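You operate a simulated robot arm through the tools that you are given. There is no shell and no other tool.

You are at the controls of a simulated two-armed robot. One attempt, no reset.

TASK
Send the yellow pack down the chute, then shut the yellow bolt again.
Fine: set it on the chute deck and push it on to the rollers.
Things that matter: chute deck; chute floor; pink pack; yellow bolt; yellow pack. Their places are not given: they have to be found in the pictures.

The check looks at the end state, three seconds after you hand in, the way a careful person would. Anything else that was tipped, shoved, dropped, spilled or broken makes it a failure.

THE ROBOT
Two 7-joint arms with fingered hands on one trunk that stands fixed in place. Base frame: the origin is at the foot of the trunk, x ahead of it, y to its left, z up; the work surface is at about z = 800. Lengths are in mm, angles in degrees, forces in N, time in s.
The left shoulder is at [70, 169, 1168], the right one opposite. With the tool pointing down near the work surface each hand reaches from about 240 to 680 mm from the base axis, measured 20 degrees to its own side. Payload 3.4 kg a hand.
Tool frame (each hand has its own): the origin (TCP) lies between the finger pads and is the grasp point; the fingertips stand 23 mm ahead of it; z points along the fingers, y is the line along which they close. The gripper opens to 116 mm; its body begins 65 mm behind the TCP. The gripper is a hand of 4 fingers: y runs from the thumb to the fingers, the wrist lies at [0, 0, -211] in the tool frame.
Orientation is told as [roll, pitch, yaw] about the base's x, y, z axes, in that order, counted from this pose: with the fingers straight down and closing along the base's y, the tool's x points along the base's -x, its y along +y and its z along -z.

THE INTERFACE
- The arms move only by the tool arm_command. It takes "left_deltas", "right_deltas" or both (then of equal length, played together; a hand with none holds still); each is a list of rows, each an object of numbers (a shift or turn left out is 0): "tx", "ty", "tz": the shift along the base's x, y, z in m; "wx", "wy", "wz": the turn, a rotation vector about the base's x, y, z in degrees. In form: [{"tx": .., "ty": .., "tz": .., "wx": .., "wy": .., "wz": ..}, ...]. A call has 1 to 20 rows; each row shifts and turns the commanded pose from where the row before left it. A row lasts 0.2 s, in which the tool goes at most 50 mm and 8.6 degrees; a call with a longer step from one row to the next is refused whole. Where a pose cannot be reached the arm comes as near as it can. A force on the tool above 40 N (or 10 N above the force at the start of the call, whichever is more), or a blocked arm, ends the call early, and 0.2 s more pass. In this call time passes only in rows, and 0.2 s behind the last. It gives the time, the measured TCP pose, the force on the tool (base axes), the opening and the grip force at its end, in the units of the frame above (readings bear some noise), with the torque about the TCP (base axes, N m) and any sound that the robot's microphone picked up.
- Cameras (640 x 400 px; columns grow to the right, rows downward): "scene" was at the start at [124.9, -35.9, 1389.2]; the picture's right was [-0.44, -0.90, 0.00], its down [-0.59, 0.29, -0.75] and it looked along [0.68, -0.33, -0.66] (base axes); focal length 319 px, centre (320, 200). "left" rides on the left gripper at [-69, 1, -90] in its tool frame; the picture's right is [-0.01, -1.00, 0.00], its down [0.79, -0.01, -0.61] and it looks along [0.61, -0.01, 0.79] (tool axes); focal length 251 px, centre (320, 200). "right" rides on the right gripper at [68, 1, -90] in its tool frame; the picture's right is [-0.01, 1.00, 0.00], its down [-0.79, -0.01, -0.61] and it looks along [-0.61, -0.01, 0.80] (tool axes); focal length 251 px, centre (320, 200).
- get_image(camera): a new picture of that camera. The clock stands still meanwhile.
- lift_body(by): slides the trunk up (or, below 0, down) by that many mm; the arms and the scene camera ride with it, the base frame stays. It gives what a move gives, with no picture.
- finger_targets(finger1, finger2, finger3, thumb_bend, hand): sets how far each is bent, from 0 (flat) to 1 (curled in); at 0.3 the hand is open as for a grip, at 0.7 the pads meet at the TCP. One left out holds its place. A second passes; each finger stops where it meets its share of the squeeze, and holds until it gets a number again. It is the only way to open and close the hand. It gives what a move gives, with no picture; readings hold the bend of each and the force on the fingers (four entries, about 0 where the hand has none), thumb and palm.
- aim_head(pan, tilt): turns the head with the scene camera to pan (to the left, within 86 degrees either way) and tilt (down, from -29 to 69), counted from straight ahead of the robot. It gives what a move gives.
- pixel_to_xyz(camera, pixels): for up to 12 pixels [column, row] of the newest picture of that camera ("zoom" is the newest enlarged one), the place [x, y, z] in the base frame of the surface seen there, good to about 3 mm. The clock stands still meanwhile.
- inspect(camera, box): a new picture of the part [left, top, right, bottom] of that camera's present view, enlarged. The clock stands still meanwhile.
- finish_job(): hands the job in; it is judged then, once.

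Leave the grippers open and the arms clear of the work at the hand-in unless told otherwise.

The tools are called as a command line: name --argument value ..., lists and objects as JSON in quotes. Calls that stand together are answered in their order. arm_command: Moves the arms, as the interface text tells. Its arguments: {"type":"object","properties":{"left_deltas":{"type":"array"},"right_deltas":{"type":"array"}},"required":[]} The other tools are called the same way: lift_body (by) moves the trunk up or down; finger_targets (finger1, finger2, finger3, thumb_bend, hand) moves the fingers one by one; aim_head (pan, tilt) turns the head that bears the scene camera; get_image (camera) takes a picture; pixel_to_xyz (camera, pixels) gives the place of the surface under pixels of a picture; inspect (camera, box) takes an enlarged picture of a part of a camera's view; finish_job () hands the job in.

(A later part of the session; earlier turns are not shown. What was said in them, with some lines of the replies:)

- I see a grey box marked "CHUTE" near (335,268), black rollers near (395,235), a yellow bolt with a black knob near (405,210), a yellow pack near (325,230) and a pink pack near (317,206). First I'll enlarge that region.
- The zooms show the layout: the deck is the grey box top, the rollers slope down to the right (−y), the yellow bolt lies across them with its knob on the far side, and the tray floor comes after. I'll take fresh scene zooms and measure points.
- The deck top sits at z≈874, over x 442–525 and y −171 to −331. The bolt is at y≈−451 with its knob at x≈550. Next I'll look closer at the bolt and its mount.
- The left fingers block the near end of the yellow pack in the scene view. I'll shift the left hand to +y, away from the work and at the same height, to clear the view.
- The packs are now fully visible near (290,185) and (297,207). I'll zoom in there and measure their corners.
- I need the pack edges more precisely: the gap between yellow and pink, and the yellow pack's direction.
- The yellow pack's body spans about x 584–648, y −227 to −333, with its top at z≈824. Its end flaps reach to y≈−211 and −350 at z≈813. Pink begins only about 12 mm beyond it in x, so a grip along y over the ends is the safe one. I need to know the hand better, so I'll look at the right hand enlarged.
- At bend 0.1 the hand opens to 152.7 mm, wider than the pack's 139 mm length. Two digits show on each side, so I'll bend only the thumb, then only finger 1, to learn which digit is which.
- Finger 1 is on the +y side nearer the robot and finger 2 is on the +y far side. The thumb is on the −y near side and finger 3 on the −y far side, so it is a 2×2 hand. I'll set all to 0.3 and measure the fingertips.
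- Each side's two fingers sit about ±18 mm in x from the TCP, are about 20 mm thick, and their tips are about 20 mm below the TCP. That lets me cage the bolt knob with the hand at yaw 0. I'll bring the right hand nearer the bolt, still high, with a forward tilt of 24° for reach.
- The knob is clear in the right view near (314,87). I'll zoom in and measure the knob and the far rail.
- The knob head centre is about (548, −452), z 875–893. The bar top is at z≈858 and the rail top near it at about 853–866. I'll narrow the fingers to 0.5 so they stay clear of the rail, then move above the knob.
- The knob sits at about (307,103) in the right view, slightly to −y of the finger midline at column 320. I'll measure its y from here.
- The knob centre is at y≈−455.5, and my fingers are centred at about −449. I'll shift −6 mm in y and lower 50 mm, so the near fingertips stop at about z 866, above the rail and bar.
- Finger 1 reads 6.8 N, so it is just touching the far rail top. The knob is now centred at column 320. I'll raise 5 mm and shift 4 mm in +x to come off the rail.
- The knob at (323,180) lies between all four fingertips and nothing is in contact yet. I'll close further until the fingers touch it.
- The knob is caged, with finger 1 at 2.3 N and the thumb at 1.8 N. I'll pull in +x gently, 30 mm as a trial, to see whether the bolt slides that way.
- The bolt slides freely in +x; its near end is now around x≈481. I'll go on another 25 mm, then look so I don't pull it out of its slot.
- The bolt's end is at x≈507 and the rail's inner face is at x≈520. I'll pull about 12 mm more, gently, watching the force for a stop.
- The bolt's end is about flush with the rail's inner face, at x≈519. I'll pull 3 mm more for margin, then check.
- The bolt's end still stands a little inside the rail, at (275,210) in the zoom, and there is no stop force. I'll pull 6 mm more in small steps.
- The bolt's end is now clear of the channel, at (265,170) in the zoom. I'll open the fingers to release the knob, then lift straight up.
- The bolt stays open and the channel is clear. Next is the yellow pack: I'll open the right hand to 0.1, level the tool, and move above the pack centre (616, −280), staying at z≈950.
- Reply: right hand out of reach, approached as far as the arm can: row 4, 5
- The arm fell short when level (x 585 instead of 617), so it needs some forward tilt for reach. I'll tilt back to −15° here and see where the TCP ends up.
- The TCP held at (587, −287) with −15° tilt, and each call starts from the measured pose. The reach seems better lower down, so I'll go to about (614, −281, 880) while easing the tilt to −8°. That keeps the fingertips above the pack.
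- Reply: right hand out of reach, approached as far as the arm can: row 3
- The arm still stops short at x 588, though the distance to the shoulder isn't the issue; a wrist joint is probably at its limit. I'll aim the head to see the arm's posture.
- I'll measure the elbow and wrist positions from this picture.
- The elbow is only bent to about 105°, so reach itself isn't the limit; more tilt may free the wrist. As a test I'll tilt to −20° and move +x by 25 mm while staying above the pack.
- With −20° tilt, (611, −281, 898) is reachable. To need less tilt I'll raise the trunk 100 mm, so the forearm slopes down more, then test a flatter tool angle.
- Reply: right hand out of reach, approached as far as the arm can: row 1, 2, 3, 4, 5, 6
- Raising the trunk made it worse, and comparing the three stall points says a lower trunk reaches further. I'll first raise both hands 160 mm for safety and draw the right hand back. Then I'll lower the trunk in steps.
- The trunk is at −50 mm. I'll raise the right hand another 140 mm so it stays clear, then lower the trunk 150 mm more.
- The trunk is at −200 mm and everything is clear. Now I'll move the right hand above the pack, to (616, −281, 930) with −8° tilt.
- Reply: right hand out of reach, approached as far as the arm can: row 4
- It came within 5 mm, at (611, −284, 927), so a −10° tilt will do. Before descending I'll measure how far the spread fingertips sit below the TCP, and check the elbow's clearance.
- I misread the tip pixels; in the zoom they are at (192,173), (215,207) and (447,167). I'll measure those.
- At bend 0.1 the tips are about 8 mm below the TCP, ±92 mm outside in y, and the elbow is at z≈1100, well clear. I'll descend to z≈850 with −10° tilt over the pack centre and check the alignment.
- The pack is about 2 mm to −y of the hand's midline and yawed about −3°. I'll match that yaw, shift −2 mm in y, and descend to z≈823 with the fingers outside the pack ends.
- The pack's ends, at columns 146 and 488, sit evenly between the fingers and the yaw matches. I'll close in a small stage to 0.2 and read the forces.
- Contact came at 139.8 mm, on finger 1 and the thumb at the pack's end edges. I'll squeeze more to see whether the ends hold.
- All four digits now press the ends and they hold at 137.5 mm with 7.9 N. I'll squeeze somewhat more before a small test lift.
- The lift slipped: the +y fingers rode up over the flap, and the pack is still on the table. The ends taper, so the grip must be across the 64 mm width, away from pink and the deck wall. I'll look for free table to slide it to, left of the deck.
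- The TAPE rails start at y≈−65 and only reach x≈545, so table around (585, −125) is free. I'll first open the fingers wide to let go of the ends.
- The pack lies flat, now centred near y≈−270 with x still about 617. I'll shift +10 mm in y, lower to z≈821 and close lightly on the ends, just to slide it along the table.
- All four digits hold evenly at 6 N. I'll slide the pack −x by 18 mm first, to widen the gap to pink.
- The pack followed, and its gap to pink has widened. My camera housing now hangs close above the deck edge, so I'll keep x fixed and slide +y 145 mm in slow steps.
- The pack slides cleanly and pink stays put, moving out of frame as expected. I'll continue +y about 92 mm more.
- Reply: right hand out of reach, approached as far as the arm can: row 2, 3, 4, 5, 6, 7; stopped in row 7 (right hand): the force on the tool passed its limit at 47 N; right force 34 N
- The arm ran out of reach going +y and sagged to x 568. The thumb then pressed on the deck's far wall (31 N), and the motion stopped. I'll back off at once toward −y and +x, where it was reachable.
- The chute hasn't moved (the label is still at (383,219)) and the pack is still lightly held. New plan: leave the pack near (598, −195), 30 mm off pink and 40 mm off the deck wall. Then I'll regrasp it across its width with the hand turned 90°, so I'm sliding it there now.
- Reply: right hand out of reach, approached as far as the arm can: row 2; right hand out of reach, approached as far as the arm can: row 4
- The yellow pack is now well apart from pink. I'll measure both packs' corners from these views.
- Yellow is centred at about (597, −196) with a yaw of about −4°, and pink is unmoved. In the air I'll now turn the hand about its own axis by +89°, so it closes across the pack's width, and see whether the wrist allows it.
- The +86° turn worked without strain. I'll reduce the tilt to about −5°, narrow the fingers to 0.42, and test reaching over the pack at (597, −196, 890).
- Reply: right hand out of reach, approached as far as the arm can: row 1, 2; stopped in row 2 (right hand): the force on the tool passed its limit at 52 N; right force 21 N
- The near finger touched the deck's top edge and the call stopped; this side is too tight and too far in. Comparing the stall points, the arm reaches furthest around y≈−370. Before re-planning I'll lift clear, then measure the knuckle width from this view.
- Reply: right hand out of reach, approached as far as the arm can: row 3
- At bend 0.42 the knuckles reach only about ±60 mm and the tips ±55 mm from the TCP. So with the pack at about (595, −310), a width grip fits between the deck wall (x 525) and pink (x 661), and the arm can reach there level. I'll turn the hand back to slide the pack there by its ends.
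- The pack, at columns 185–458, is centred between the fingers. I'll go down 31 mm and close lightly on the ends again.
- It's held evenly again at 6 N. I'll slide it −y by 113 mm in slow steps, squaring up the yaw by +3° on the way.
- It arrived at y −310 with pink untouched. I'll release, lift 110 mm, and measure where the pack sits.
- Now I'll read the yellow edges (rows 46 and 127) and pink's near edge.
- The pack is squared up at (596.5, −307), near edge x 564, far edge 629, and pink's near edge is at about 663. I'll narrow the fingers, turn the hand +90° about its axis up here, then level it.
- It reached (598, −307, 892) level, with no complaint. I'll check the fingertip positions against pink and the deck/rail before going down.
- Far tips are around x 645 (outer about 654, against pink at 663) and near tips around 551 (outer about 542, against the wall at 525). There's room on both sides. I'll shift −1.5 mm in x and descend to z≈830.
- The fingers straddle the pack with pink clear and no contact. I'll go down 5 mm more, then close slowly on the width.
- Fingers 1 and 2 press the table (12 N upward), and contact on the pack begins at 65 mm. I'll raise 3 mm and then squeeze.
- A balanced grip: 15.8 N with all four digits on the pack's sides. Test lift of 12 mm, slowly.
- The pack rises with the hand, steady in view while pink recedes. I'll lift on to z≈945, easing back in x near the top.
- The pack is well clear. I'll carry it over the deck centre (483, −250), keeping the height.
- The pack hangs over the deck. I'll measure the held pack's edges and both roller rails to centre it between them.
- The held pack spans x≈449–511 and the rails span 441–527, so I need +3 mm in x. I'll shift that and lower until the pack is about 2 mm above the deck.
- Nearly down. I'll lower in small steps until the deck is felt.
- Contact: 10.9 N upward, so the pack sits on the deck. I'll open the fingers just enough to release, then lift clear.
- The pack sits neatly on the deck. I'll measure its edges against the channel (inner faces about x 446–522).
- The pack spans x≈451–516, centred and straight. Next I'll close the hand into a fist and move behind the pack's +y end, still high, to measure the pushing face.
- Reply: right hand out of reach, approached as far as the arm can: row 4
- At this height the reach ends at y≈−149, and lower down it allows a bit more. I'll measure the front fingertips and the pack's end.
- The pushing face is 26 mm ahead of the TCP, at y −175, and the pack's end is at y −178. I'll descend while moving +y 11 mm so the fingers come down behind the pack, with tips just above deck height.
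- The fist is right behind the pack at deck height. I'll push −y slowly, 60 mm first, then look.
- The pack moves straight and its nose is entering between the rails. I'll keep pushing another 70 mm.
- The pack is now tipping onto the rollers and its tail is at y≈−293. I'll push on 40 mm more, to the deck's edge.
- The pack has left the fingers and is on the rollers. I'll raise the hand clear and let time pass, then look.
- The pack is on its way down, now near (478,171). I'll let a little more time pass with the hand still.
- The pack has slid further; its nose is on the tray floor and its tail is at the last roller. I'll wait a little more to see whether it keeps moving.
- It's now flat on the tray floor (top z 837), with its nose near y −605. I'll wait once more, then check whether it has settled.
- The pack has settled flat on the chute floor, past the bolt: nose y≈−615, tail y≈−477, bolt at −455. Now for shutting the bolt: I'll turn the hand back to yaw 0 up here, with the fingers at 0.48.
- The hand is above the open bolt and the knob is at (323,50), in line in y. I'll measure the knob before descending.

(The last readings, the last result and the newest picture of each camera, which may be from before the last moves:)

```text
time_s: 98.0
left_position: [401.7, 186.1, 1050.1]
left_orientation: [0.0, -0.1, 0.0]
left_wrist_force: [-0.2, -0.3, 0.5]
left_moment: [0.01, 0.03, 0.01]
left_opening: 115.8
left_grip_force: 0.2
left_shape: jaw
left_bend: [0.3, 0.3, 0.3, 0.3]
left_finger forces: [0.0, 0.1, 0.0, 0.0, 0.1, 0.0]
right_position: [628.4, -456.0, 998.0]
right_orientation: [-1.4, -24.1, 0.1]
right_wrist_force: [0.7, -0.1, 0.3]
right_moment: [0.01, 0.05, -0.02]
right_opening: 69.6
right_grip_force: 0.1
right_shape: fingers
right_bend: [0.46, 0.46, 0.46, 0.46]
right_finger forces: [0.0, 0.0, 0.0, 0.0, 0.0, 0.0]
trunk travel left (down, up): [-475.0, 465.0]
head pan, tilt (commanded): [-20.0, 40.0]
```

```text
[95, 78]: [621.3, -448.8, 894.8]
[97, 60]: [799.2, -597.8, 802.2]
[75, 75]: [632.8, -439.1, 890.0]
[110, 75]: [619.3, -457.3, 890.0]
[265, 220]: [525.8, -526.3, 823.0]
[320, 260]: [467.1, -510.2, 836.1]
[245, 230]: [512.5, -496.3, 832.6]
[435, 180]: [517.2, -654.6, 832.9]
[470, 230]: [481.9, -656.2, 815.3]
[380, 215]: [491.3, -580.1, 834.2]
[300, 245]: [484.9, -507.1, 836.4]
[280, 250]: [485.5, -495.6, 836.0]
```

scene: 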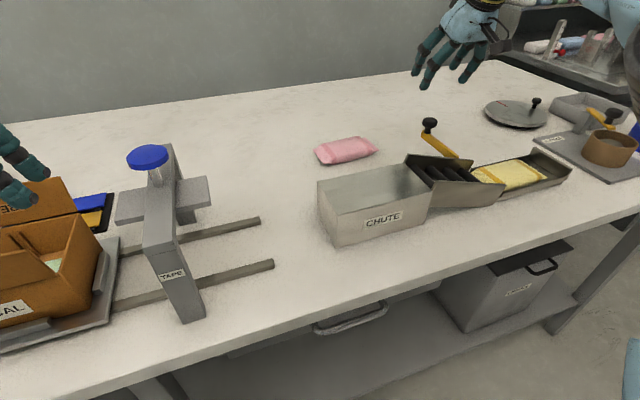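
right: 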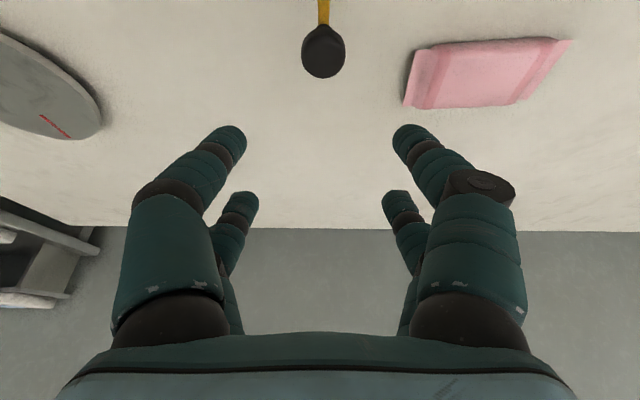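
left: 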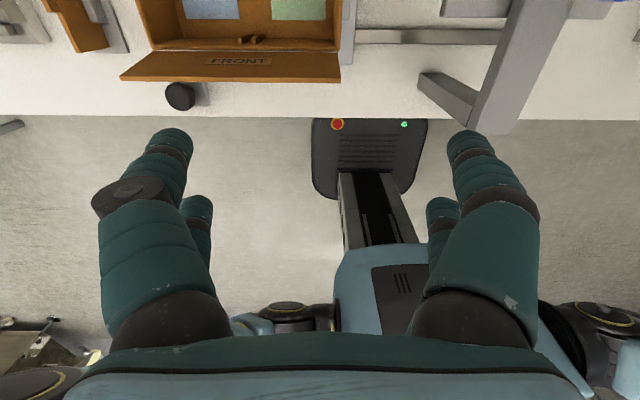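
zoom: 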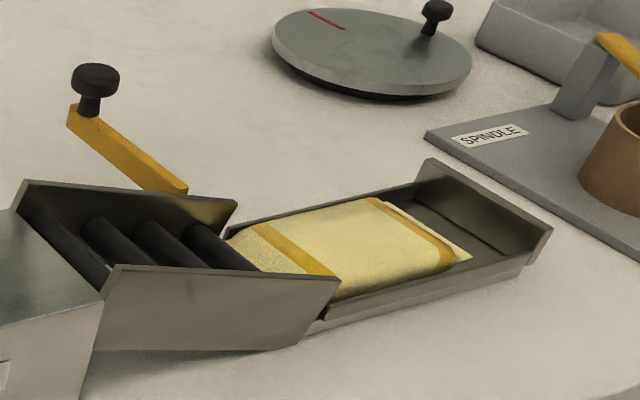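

The knob centre is at about (627, −456.5). I'll descend to the same caging pose as before: TCP (625.5, −456.5, 900).

arm_command --right_deltas '[{"tx": -0.003, "tz": -0.025}, {"ty": -0.0005, "tz": -0.025}, {"tz": -0.025}, {"tz": -0.013}, {"tz": -0.01}]'

get_image --camera "right"

```text
time_s: 99.2
left_position: [400.6, 187.5, 1050.3]
left_orientation: [0.0, 0.0, 0.0]
left_wrist_force: [-0.2, -0.1, 0.3]
left_moment: [0.02, 0.02, -0.01]
left_opening: 115.8
left_grip_force: 0.1
left_shape: jaw
left_bend: [0.3, 0.3, 0.3, 0.3]
left_finger forces: [0.0, 0.0, 0.0, 0.1, 0.0, 0.1]
right_position: [625.7, -455.3, 897.6]
right_orientation: [-1.3, -24.0, 0.0]
right_wrist_force: [-0.4, -0.2, -0.2]
right_moment: [-0.03, -0.02, 0.0]
right_opening: 69.8
right_grip_force: 0.1
right_shape: fingers
right_bend: [0.46, 0.46, 0.46, 0.46]
right_finger forces: [0.0, 0.0, 0.1, 0.0, 0.0, 0.1]
trunk travel left (down, up): [-475.0, 465.0]
head pan, tilt (commanded): [-20.0, 40.0]
```

```text
taken
```

right: 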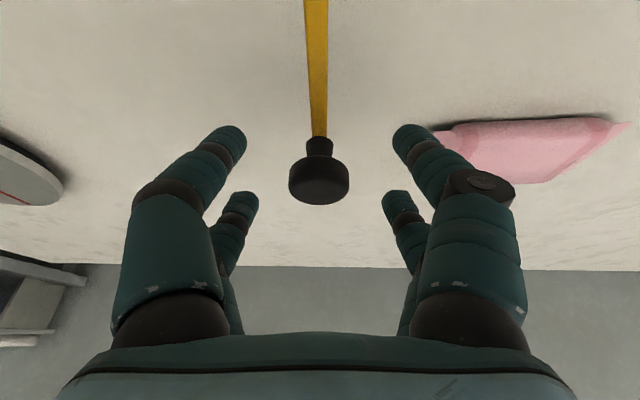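

The knob is centred between the four fingertips at (319,180). I'll close the cage on it.

arm_command --right_deltas '[{"tz": 0.003, "ty": -0.001}]'

finger_targets --hand "right" --finger1 0.68 --finger2 0.68 --finger3 0.68 --thumb_bend 0.68

get_image --camera "right"

```text
time_s: 99.6
left_position: [401.8, 187.0, 1050.9]
left_orientation: [-0.1, 0.0, 0.0]
left_wrist_force: [0.1, 0.0, -0.5]
left_moment: [0.02, -0.02, -0.03]
left_opening: 115.8
left_grip_force: 0.1
left_shape: jaw
left_bend: [0.3, 0.3, 0.3, 0.3]
left_finger forces: [0.0, 0.0, 0.0, 0.1, 0.0, 0.0]
right_position: [624.1, -455.1, 902.1]
right_orientation: [-1.5, -24.0, 0.1]
right_wrist_force: [-0.2, 0.4, 0.3]
right_moment: [0.0, 0.01, 0.02]
right_opening: 69.7
right_grip_force: 0.1
right_shape: fingers
right_bend: [0.46, 0.46, 0.46, 0.46]
right_finger forces: [0.1, 0.0, 0.0, 0.0, 0.0, 0.0]
trunk travel left (down, up): [-475.0, 465.0]
head pan, tilt (commanded): [-20.0, 40.0]
```

```text
time_s: 100.6
left_position: [401.1, 186.4, 1049.7]
left_orientation: [-0.1, 0.0, 0.0]
left_wrist_force: [0.5, 0.5, -0.8]
left_moment: [-0.01, -0.01, 0.02]
left_opening: 115.8
left_grip_force: 0.1
left_shape: jaw
left_bend: [0.3, 0.3, 0.3, 0.3]
left_finger forces: [0.0, 0.0, 0.0, 0.1, 0.0, 0.0]
right_position: [623.2, -456.6, 900.5]
right_orientation: [-1.4, -24.0, 0.1]
right_wrist_force: [0.6, -0.3, -0.1]
right_moment: [-0.03, 0.01, -0.01]
right_opening: 11.3
right_grip_force: 1.6
right_shape: fingers
right_bend: [0.66, 0.67, 0.67, 0.67]
right_finger forces: [1.0, 0.7, 0.5, 0.0, 1.1, 0.1]
trunk travel left (down, up): [-475.0, 465.0]
head pan, tilt (commanded): [-20.0, 40.0]
```

```text
taken
```

right: 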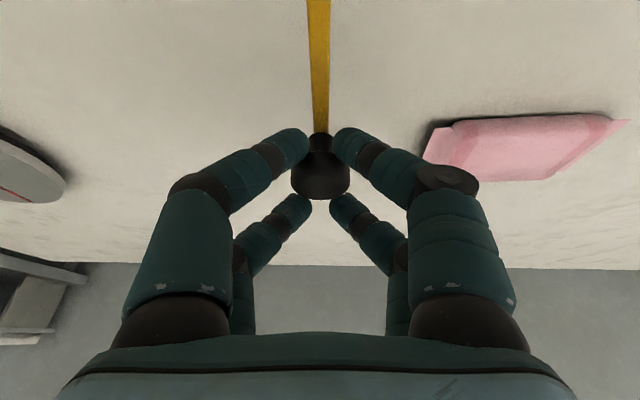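

All four digits lightly hold the knob, and the pack's tail is 14 mm clear of the bolt's line. I'll push the bolt −x 58 mm.

arm_command --right_deltas '[{"tx": -0.008}, {"tx": -0.01}, {"tx": -0.01}, {"tx": -0.01}, {"tx": -0.01}, {"tx": -0.01}]'

inspect --camera "scene" --box '[390, 90, 550, 220]'

get_image --camera "right"

```text
time_s: 102.0
left_position: [402.4, 187.1, 1050.2]
left_orientation: [0.0, 0.0, 0.0]
left_wrist_force: [-0.7, -0.7, -0.8]
left_moment: [0.0, -0.03, 0.01]
left_opening: 115.8
left_grip_force: 0.0
left_shape: jaw
left_bend: [0.3, 0.3, 0.3, 0.3]
left_finger forces: [0.0, 0.0, 0.1, 0.0, 0.1, 0.1]
right_position: [565.2, -456.5, 901.2]
right_orientation: [-1.5, -23.9, 0.0]
right_wrist_force: [-0.4, 2.0, 0.1]
right_moment: [0.0, 0.03, 0.01]
right_opening: 10.4
right_grip_force: 1.9
right_shape: fingers
right_bend: [0.66, 0.66, 0.67, 0.67]
right_finger forces: [1.6, 1.5, 0.5, 0.0, 0.5, 0.1]
trunk travel left (down, up): [-475.0, 465.0]
head pan, tilt (commanded): [-20.0, 40.0]
```

```text
3.08 times, centred on (470, 155) of scene
```

zoom: 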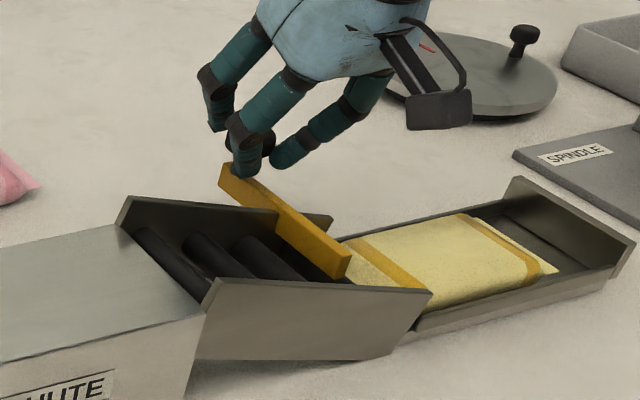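

```text
taken
```

right: 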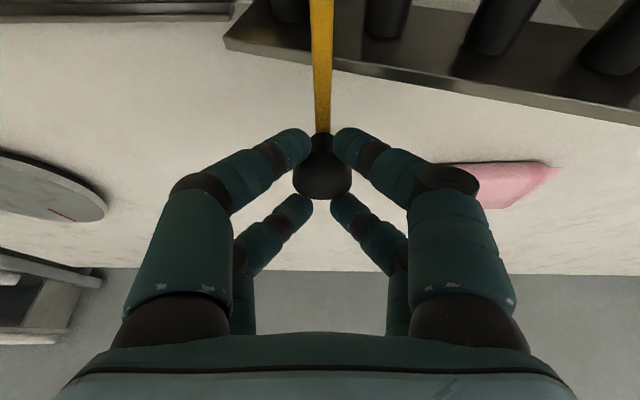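

The bolt follows; its end is now near the near rail. I'll push the last stretch in small steps, feeling for the stop.

arm_command --right_deltas '[{"tx": -0.004}, {"tx": -0.004}, {"tx": -0.004}, {"tx": -0.004}]'

inspect --camera "scene" --box '[420, 130, 520, 210]'

pixel_to_xyz --camera "zoom" --pixels '[[250, 255], [255, 262], [235, 245], [275, 285], [240, 262], [262, 270]]'

```text
time_s: 103.0
left_position: [400.5, 187.2, 1050.0]
left_orientation: [0.1, 0.0, 0.0]
left_wrist_force: [0.1, -0.4, -0.3]
left_moment: [0.01, -0.01, 0.0]
left_opening: 116.0
left_grip_force: 0.1
left_shape: jaw
left_bend: [0.3, 0.3, 0.3, 0.3]
left_finger forces: [0.0, 0.0, 0.0, 0.1, 0.0, 0.0]
right_position: [549.2, -456.1, 901.1]
right_orientation: [-1.4, -23.9, 0.2]
right_wrist_force: [1.1, 1.6, -1.0]
right_moment: [0.05, 0.02, 0.01]
right_opening: 10.1
right_grip_force: 2.1
right_shape: fingers
right_bend: [0.66, 0.66, 0.67, 0.67]
right_finger forces: [1.7, 1.4, 0.6, 0.0, 0.7, 0.0]
trunk travel left (down, up): [-475.0, 465.0]
head pan, tilt (commanded): [-20.0, 40.0]
```

```text
5.00 times, centred on (470, 170) of scene
```

zoom: 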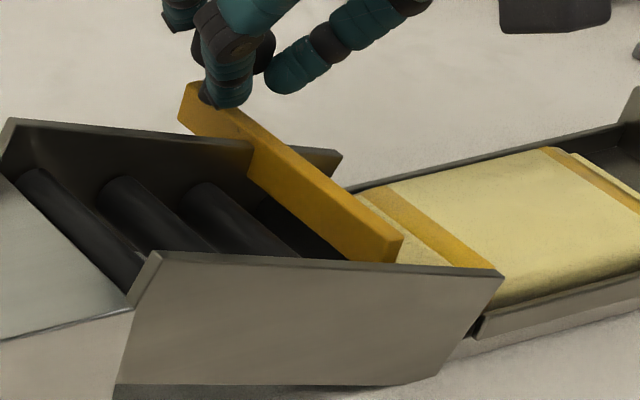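

```text
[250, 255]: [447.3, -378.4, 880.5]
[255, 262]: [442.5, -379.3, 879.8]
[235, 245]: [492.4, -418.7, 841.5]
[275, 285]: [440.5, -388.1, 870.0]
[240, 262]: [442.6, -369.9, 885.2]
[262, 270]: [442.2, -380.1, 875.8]
```

The bolt's end is at about (390,248) in the zoom, close to the near rail. I'll measure it and push on gently until it stops.

pixel_to_xyz --camera "zoom" --pixels '[[385, 238], [395, 245], [380, 250], [340, 210], [215, 115]]'

arm_command --right_deltas '[{"tx": -0.002}, {"tx": -0.002}, {"tx": -0.002}]'

inspect --camera "scene" --box '[420, 130, 520, 210]'

pixel_to_xyz --camera "zoom" --pixels '[[385, 238], [395, 245], [400, 248], [380, 250], [340, 210]]'

```text
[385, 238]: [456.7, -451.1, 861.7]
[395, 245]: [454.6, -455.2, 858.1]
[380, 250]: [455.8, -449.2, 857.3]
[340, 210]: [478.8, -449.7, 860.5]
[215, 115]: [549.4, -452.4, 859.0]
```

```text
time_s: 103.8
left_position: [401.5, 187.0, 1049.7]
left_orientation: [0.0, 0.0, 0.0]
left_wrist_force: [0.6, -0.4, 0.1]
left_moment: [-0.01, 0.0, 0.0]
left_opening: 116.0
left_grip_force: 0.0
left_shape: jaw
left_bend: [0.3, 0.3, 0.3, 0.3]
left_finger forces: [0.0, 0.0, 0.0, 0.0, 0.0, 0.0]
right_position: [542.0, -456.5, 902.3]
right_orientation: [-1.4, -23.9, 0.2]
right_wrist_force: [0.5, 2.1, -1.8]
right_moment: [0.03, -0.03, 0.02]
right_opening: 9.9
right_grip_force: 2.1
right_shape: fingers
right_bend: [0.66, 0.66, 0.67, 0.68]
right_finger forces: [1.5, 1.3, 0.4, 0.0, 0.4, 0.0]
trunk travel left (down, up): [-475.0, 465.0]
head pan, tilt (commanded): [-20.0, 40.0]
```

```text
5.00 times, centred on (470, 170) of scene
```

zoom: 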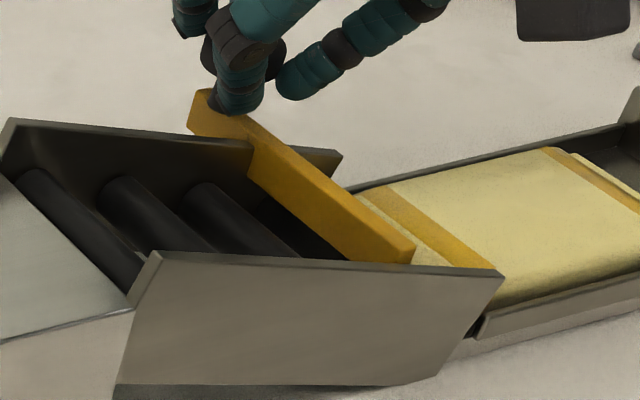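

```text
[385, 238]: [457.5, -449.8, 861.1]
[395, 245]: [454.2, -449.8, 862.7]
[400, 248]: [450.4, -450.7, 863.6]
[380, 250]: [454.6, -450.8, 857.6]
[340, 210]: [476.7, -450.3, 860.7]
```

The bolt's tip is at about x 449, close to the start position, and there's still no resistance. I'll push a few mm more until the stop is felt.

arm_command --right_deltas '[{"tx": -0.0015}, {"tx": -0.0015}]'

inspect --camera "scene" --box '[420, 130, 520, 210]'

```text
time_s: 104.4
left_position: [401.9, 187.7, 1050.6]
left_orientation: [0.0, 0.1, 0.0]
left_wrist_force: [0.5, 0.7, 0.1]
left_moment: [0.01, 0.0, 0.02]
left_opening: 115.9
left_grip_force: 0.0
left_shape: jaw
left_bend: [0.3, 0.3, 0.3, 0.3]
left_finger forces: [0.0, 0.0, 0.0, 0.0, 0.1, 0.0]
right_position: [542.9, -457.0, 902.0]
right_orientation: [-1.5, -24.0, 0.1]
right_wrist_force: [6.7, 0.8, 1.2]
right_moment: [0.04, -0.07, -0.03]
right_opening: 8.5
right_grip_force: 3.5
right_shape: fingers
right_bend: [0.67, 0.66, 0.67, 0.68]
right_finger forces: [0.5, 4.6, 2.1, 0.1, 0.0, 0.0]
trunk travel left (down, up): [-475.0, 465.0]
head pan, tilt (commanded): [-20.0, 40.0]
```

```text
5.00 times, centred on (470, 170) of scene
```

zoom: 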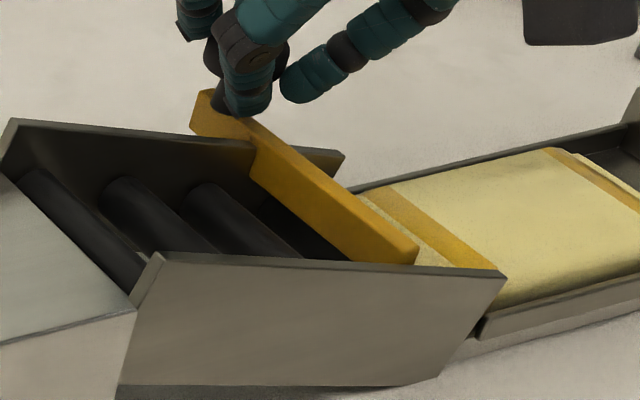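

The reading rose to 6.7 N in +x on fingers 2 and 3, so the bolt has met its stop. One more 2 mm nudge will make sure it's fully home.

arm_command --right_deltas '[{"tx": -0.002}]'

inspect --camera "scene" --box '[420, 130, 520, 210]'

```text
time_s: 104.8
left_position: [401.4, 187.6, 1049.3]
left_orientation: [0.1, 0.2, -0.1]
left_wrist_force: [-0.2, -0.2, 0.3]
left_moment: [-0.01, 0.01, 0.01]
left_opening: 116.1
left_grip_force: 0.1
left_shape: jaw
left_bend: [0.3, 0.3, 0.3, 0.3]
left_finger forces: [0.0, 0.1, 0.0, 0.0, 0.0, 0.0]
right_position: [540.5, -456.2, 901.0]
right_orientation: [-1.6, -24.1, 0.1]
right_wrist_force: [13.5, 0.5, 6.6]
right_moment: [-0.01, -0.29, -0.08]
right_opening: 7.5
right_grip_force: 7.0
right_shape: fingers
right_bend: [0.67, 0.66, 0.67, 0.68]
right_finger forces: [0.2, 8.4, 5.2, 0.0, 0.0, 0.0]
trunk travel left (down, up): [-475.0, 465.0]
head pan, tilt (commanded): [-20.0, 40.0]
```

```text
5.00 times, centred on (470, 170) of scene
```

zoom: 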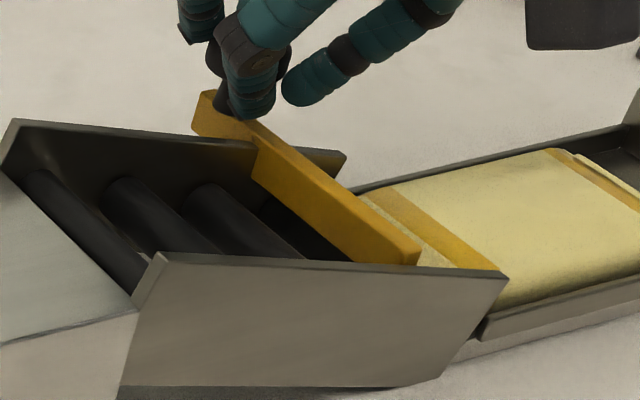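

The force rose to 13.5 N with no further travel, so the bolt is fully shut. I'll ease off 2 mm, open the fingers, and lift straight up.

arm_command --right_deltas '[{"tx": 0.002}]'

finger_targets --hand "right" --finger1 0.5 --finger2 0.5 --finger3 0.5 --thumb_bend 0.5

arm_command --right_deltas '[{"tz": 0.01}, {"tz": 0.02}, {"tz": 0.03}, {"tz": 0.035}, {"tz": 0.035}]'

get_image --camera "right"

get_image --camera "scene"

```text
time_s: 105.2
left_position: [401.9, 186.9, 1049.7]
left_orientation: [0.0, 0.1, 0.0]
left_wrist_force: [0.8, 0.3, 0.4]
left_moment: [0.0, -0.02, 0.0]
left_opening: 116.1
left_grip_force: 0.0
left_shape: jaw
left_bend: [0.3, 0.3, 0.3, 0.3]
left_finger forces: [0.0, 0.1, 0.0, 0.0, 0.0, 0.0]
right_position: [540.9, -457.5, 900.9]
right_orientation: [-1.4, -24.0, 0.0]
right_wrist_force: [7.9, 0.0, 4.2]
right_moment: [0.02, -0.19, -0.04]
right_opening: 7.7
right_grip_force: 5.2
right_shape: fingers
right_bend: [0.67, 0.66, 0.67, 0.68]
right_finger forces: [0.4, 6.1, 3.6, 0.0, 0.0, 0.0]
trunk travel left (down, up): [-475.0, 465.0]
head pan, tilt (commanded): [-20.0, 40.0]
```

```text
time_s: 106.2
left_position: [401.0, 185.8, 1050.4]
left_orientation: [0.0, 0.0, 0.0]
left_wrist_force: [0.3, -0.9, -0.2]
left_moment: [0.03, -0.01, 0.01]
left_opening: 115.6
left_grip_force: 0.0
left_shape: jaw
left_bend: [0.3, 0.3, 0.3, 0.3]
left_finger forces: [0.1, 0.0, 0.0, 0.0, 0.0, 0.0]
right_position: [539.7, -457.1, 901.7]
right_orientation: [-1.4, -24.0, 0.1]
right_wrist_force: [-0.9, -2.1, 3.8]
right_moment: [0.04, 0.11, 0.06]
right_opening: 51.4
right_grip_force: 2.1
right_shape: fingers
right_bend: [0.55, 0.5, 0.5, 0.5]
right_finger forces: [4.6, 0.1, 0.1, 0.1, 0.1, 0.1]
trunk travel left (down, up): [-475.0, 465.0]
head pan, tilt (commanded): [-20.0, 40.0]
```

```text
time_s: 107.4
left_position: [401.3, 187.9, 1050.5]
left_orientation: [0.0, 0.0, 0.0]
left_wrist_force: [-0.1, -0.6, -0.2]
left_moment: [-0.01, -0.01, 0.01]
left_opening: 115.8
left_grip_force: 0.1
left_shape: jaw
left_bend: [0.3, 0.3, 0.3, 0.3]
left_finger forces: [0.0, 0.0, 0.0, 0.1, 0.0, 0.0]
right_position: [539.6, -459.8, 1032.1]
right_orientation: [-1.3, -24.0, 0.0]
right_wrist_force: [-0.4, 0.2, -0.3]
right_moment: [-0.01, 0.02, -0.01]
right_opening: 57.6
right_grip_force: 0.1
right_shape: fingers
right_bend: [0.5, 0.5, 0.5, 0.5]
right_finger forces: [0.1, 0.0, 0.0, 0.1, 0.0, 0.1]
trunk travel left (down, up): [-475.0, 465.0]
head pan, tilt (commanded): [-20.0, 40.0]
```

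```text
taken
```

right: 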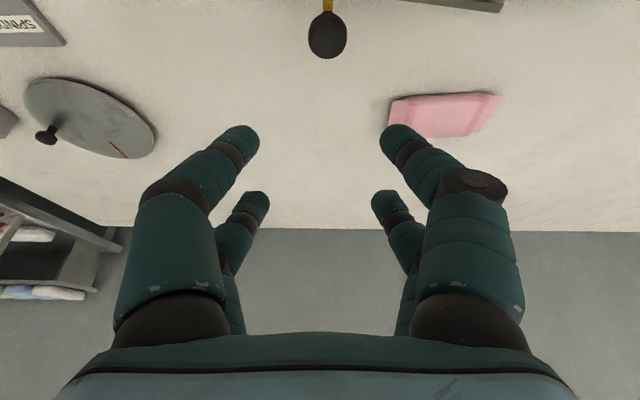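

```text
taken
```

scene: 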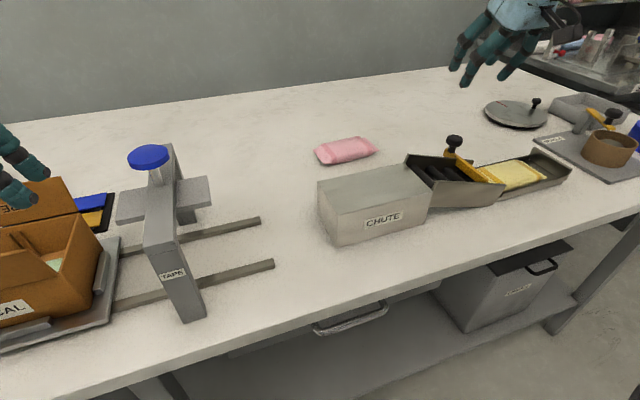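

The bolt lies across the rollers again and the pack is in the tray. I'll enlarge and measure the bolt, pack and pink to verify.

inspect --camera "scene" --box '[400, 110, 600, 230]'

pixel_to_xyz --camera "zoom" --pixels '[[175, 107], [165, 150], [330, 225], [325, 232], [290, 200], [350, 205], [400, 190], [470, 225], [375, 185], [440, 240], [250, 175], [355, 230]]'

pixel_to_xyz --camera "scene" --pixels '[[316, 150], [375, 150], [325, 163], [345, 150], [360, 139]]'

```text
3.20 times, centred on (500, 170) of scene
```

zoom: 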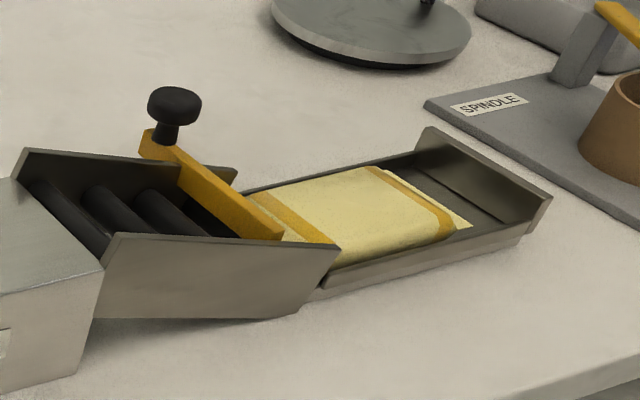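

```text
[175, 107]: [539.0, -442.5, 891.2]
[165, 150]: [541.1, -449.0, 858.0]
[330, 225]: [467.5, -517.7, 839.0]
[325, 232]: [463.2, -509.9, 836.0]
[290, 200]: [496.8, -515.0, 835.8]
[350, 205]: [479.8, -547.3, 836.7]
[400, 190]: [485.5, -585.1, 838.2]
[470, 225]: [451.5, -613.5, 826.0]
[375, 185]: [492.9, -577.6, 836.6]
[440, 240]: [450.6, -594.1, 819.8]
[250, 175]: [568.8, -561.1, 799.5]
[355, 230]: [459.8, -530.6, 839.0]
```

```text
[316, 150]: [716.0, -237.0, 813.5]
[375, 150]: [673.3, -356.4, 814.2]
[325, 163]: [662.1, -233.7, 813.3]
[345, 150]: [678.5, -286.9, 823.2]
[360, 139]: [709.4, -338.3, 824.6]
```

All is as wanted: the bolt is shut across the rollers, the pack is flat on the chute floor, and pink is at its old place. Now I'll open the right hand to its rest shape, raise the trunk back 200 mm, and draw the right arm back clear of the work.

finger_targets --hand "right" --finger1 0.3 --finger2 0.3 --finger3 0.3 --thumb_bend 0.3

lift_body --by 200

arm_command --right_deltas '[{"tx": -0.03, "ty": 0.01, "tz": -0.01, "wy": 4}, {"tx": -0.035, "ty": 0.01, "tz": -0.02, "wy": 4}, {"tx": -0.035, "ty": 0.01, "tz": -0.02, "wy": 4}, {"tx": -0.035, "ty": 0.01, "tz": -0.02, "wy": 4}, {"tx": -0.03, "ty": 0.01, "tz": -0.02, "wy": 4}, {"tx": -0.02, "ty": 0.01, "tz": -0.02, "wy": 4}]'

aim_head --pan -30 --tilt 42

get_image --camera "scene"

get_image --camera "right"

```text
time_s: 108.4
left_position: [401.3, 186.7, 1051.1]
left_orientation: [0.0, 0.0, 0.0]
left_wrist_force: [-0.7, 0.7, -0.3]
left_moment: [-0.03, -0.02, 0.02]
left_opening: 115.8
left_grip_force: 0.0
left_shape: jaw
left_bend: [0.3, 0.3, 0.3, 0.3]
left_finger forces: [0.0, 0.0, 0.0, 0.1, 0.1, 0.0]
right_position: [538.7, -459.8, 1032.9]
right_orientation: [-1.4, -24.1, 0.2]
right_wrist_force: [0.4, 0.7, 0.6]
right_moment: [0.0, 0.01, -0.03]
right_opening: 116.5
right_grip_force: 0.0
right_shape: fingers
right_bend: [0.3, 0.3, 0.3, 0.3]
right_finger forces: [0.1, 0.1, 0.1, 0.0, 0.1, 0.0]
trunk travel left (down, up): [-475.0, 465.0]
head pan, tilt (commanded): [-20.0, 40.0]
```

```text
time_s: 110.5
left_position: [401.3, 185.8, 1250.0]
left_orientation: [-0.1, 0.0, 0.0]
left_wrist_force: [0.6, -1.1, -0.4]
left_moment: [-0.04, 0.0, -0.01]
left_opening: 116.4
left_grip_force: 0.0
left_shape: jaw
left_bend: [0.3, 0.3, 0.3, 0.3]
left_finger forces: [0.1, 0.1, 0.0, 0.0, 0.1, 0.0]
right_position: [540.0, -458.1, 1233.7]
right_orientation: [-1.4, -24.0, 0.0]
right_wrist_force: [0.7, 0.2, 0.3]
right_moment: [-0.02, 0.01, -0.01]
right_opening: 116.4
right_grip_force: 0.0
right_shape: fingers
right_bend: [0.3, 0.3, 0.3, 0.3]
right_finger forces: [0.0, 0.1, 0.0, 0.1, 0.1, 0.0]
trunk travel left (down, up): [-675.0, 265.0]
head pan, tilt (commanded): [-20.0, 40.0]
```

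```text
time_s: 111.9
left_position: [401.0, 186.4, 1249.4]
left_orientation: [0.0, 0.0, 0.0]
left_wrist_force: [-0.1, 0.3, -0.5]
left_moment: [-0.04, 0.01, 0.04]
left_opening: 115.9
left_grip_force: 0.0
left_shape: jaw
left_bend: [0.3, 0.3, 0.3, 0.3]
left_finger forces: [0.0, 0.1, 0.0, 0.0, 0.0, 0.0]
right_position: [353.1, -400.1, 1119.6]
right_orientation: [-1.5, 0.0, 0.1]
right_wrist_force: [0.0, 0.6, 1.1]
right_moment: [0.02, 0.0, 0.01]
right_opening: 116.7
right_grip_force: 0.0
right_shape: fingers
right_bend: [0.3, 0.3, 0.3, 0.3]
right_finger forces: [0.0, 0.0, 0.0, 0.0, 0.0, 0.0]
trunk travel left (down, up): [-675.0, 265.0]
head pan, tilt (commanded): [-20.0, 40.0]
```

```text
time_s: 112.7
left_position: [401.0, 186.2, 1249.8]
left_orientation: [-0.1, 0.0, -0.1]
left_wrist_force: [0.6, 1.0, 0.0]
left_moment: [-0.04, -0.01, 0.01]
left_opening: 116.0
left_grip_force: 0.2
left_shape: jaw
left_bend: [0.3, 0.3, 0.3, 0.3]
left_finger forces: [0.1, 0.0, 0.1, 0.1, 0.0, 0.0]
right_position: [354.1, -400.6, 1120.6]
right_orientation: [-1.3, -0.1, 0.2]
right_wrist_force: [-0.1, -1.1, 0.4]
right_moment: [-0.04, -0.04, -0.02]
right_opening: 116.5
right_grip_force: 0.1
right_shape: fingers
right_bend: [0.3, 0.3, 0.3, 0.3]
right_finger forces: [0.0, 0.0, 0.0, 0.0, 0.0, 0.0]
trunk travel left (down, up): [-675.0, 265.0]
head pan, tilt (commanded): [-30.0, 42.0]
```

```text
taken
```

scene: 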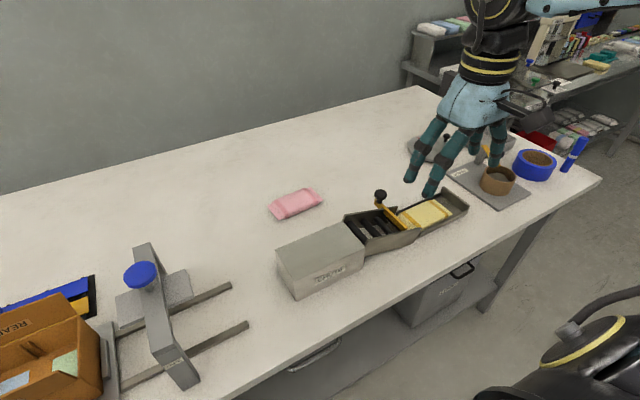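

```text
taken
```

right: 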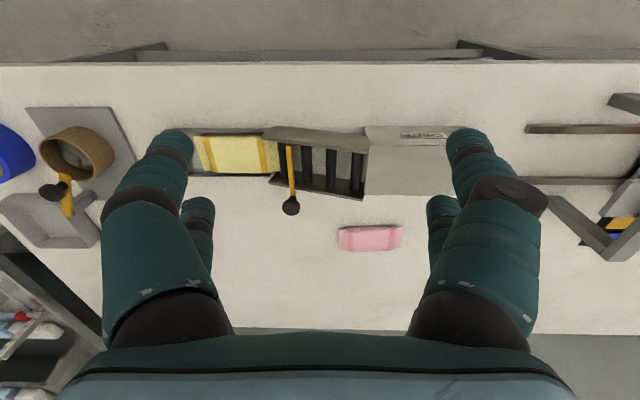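

Everything looks right from above too. I'll take one last enlarged look at the pack's tail, the bolt and the tray from the right camera.

inspect --camera "right" --box '[170, 100, 430, 270]'

inspect --camera "scene" --box '[330, 170, 480, 270]'

pixel_to_xyz --camera "zoom" --pixels '[[300, 200], [310, 215], [330, 170], [400, 165], [450, 165], [490, 165], [470, 120], [385, 240], [290, 200], [215, 110], [380, 235], [350, 180]]'

```text
2.35 times, centred on (300, 185) of right
```

zoom: 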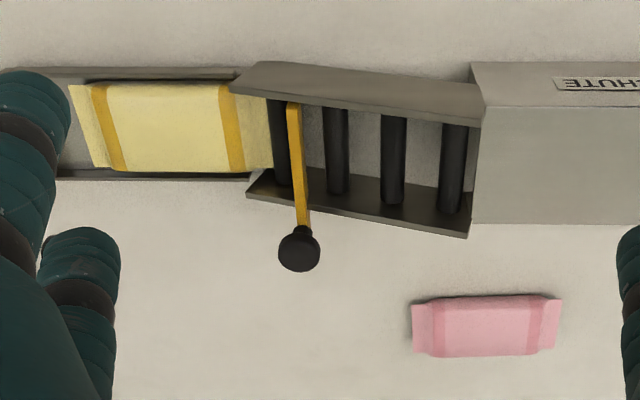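

```text
4.00 times, centred on (405, 220) of scene
```

zoom: 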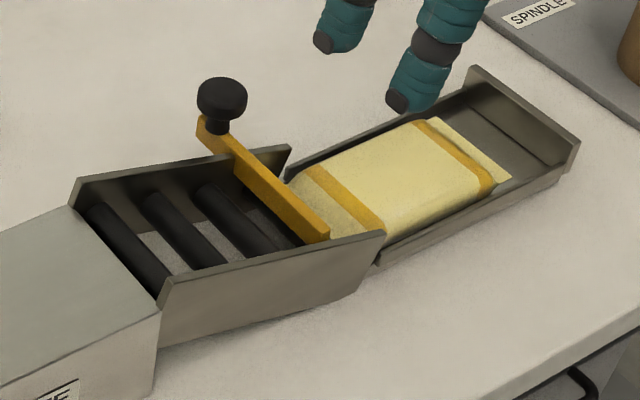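

```text
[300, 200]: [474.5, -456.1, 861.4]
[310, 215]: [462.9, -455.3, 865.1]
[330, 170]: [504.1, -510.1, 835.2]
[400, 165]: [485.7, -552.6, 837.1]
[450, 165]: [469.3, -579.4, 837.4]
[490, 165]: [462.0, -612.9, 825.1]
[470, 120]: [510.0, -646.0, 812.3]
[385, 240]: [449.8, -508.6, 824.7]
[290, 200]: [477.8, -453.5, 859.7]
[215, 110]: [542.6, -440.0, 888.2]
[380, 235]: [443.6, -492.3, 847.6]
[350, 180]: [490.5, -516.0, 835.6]
```

The bolt bar spans the channel right up to the near rail as at the start. The yellow pack's body lies flat on the chute floor past it, pink and the rest are untouched, and both hands are open and clear. I'm handing in.

finish_job

```text
The job is handed in.
```

I sent the yellow pack down the chute and shut the yellow bolt again, then handed the job in. I haven't seen the verdict.

- **Yellow pack:** it slid down the rollers and came to rest flat on the chute floor, past the bolt. Its tail flap still reaches about 13 mm back over the end of the roller section; I left it rather than risk nudging it.
- **Bolt:** I pushed it in until it met its stop; it lies across the rollers up to the near rail, as at the start.
- **Pink pack:** it is where it was, within measuring error.
- **Bumps on the way:** while I was moving the pack, the right hand pressed hard on the deck twice (about 47 N and 52 N) before the arm stopped itself. The later pictures show the chute in place.

To pick the pack up, I first slid it along the table away from pink. A grip on its ends had slipped, so I took it across its width instead. Both hands are open and clear of the work.
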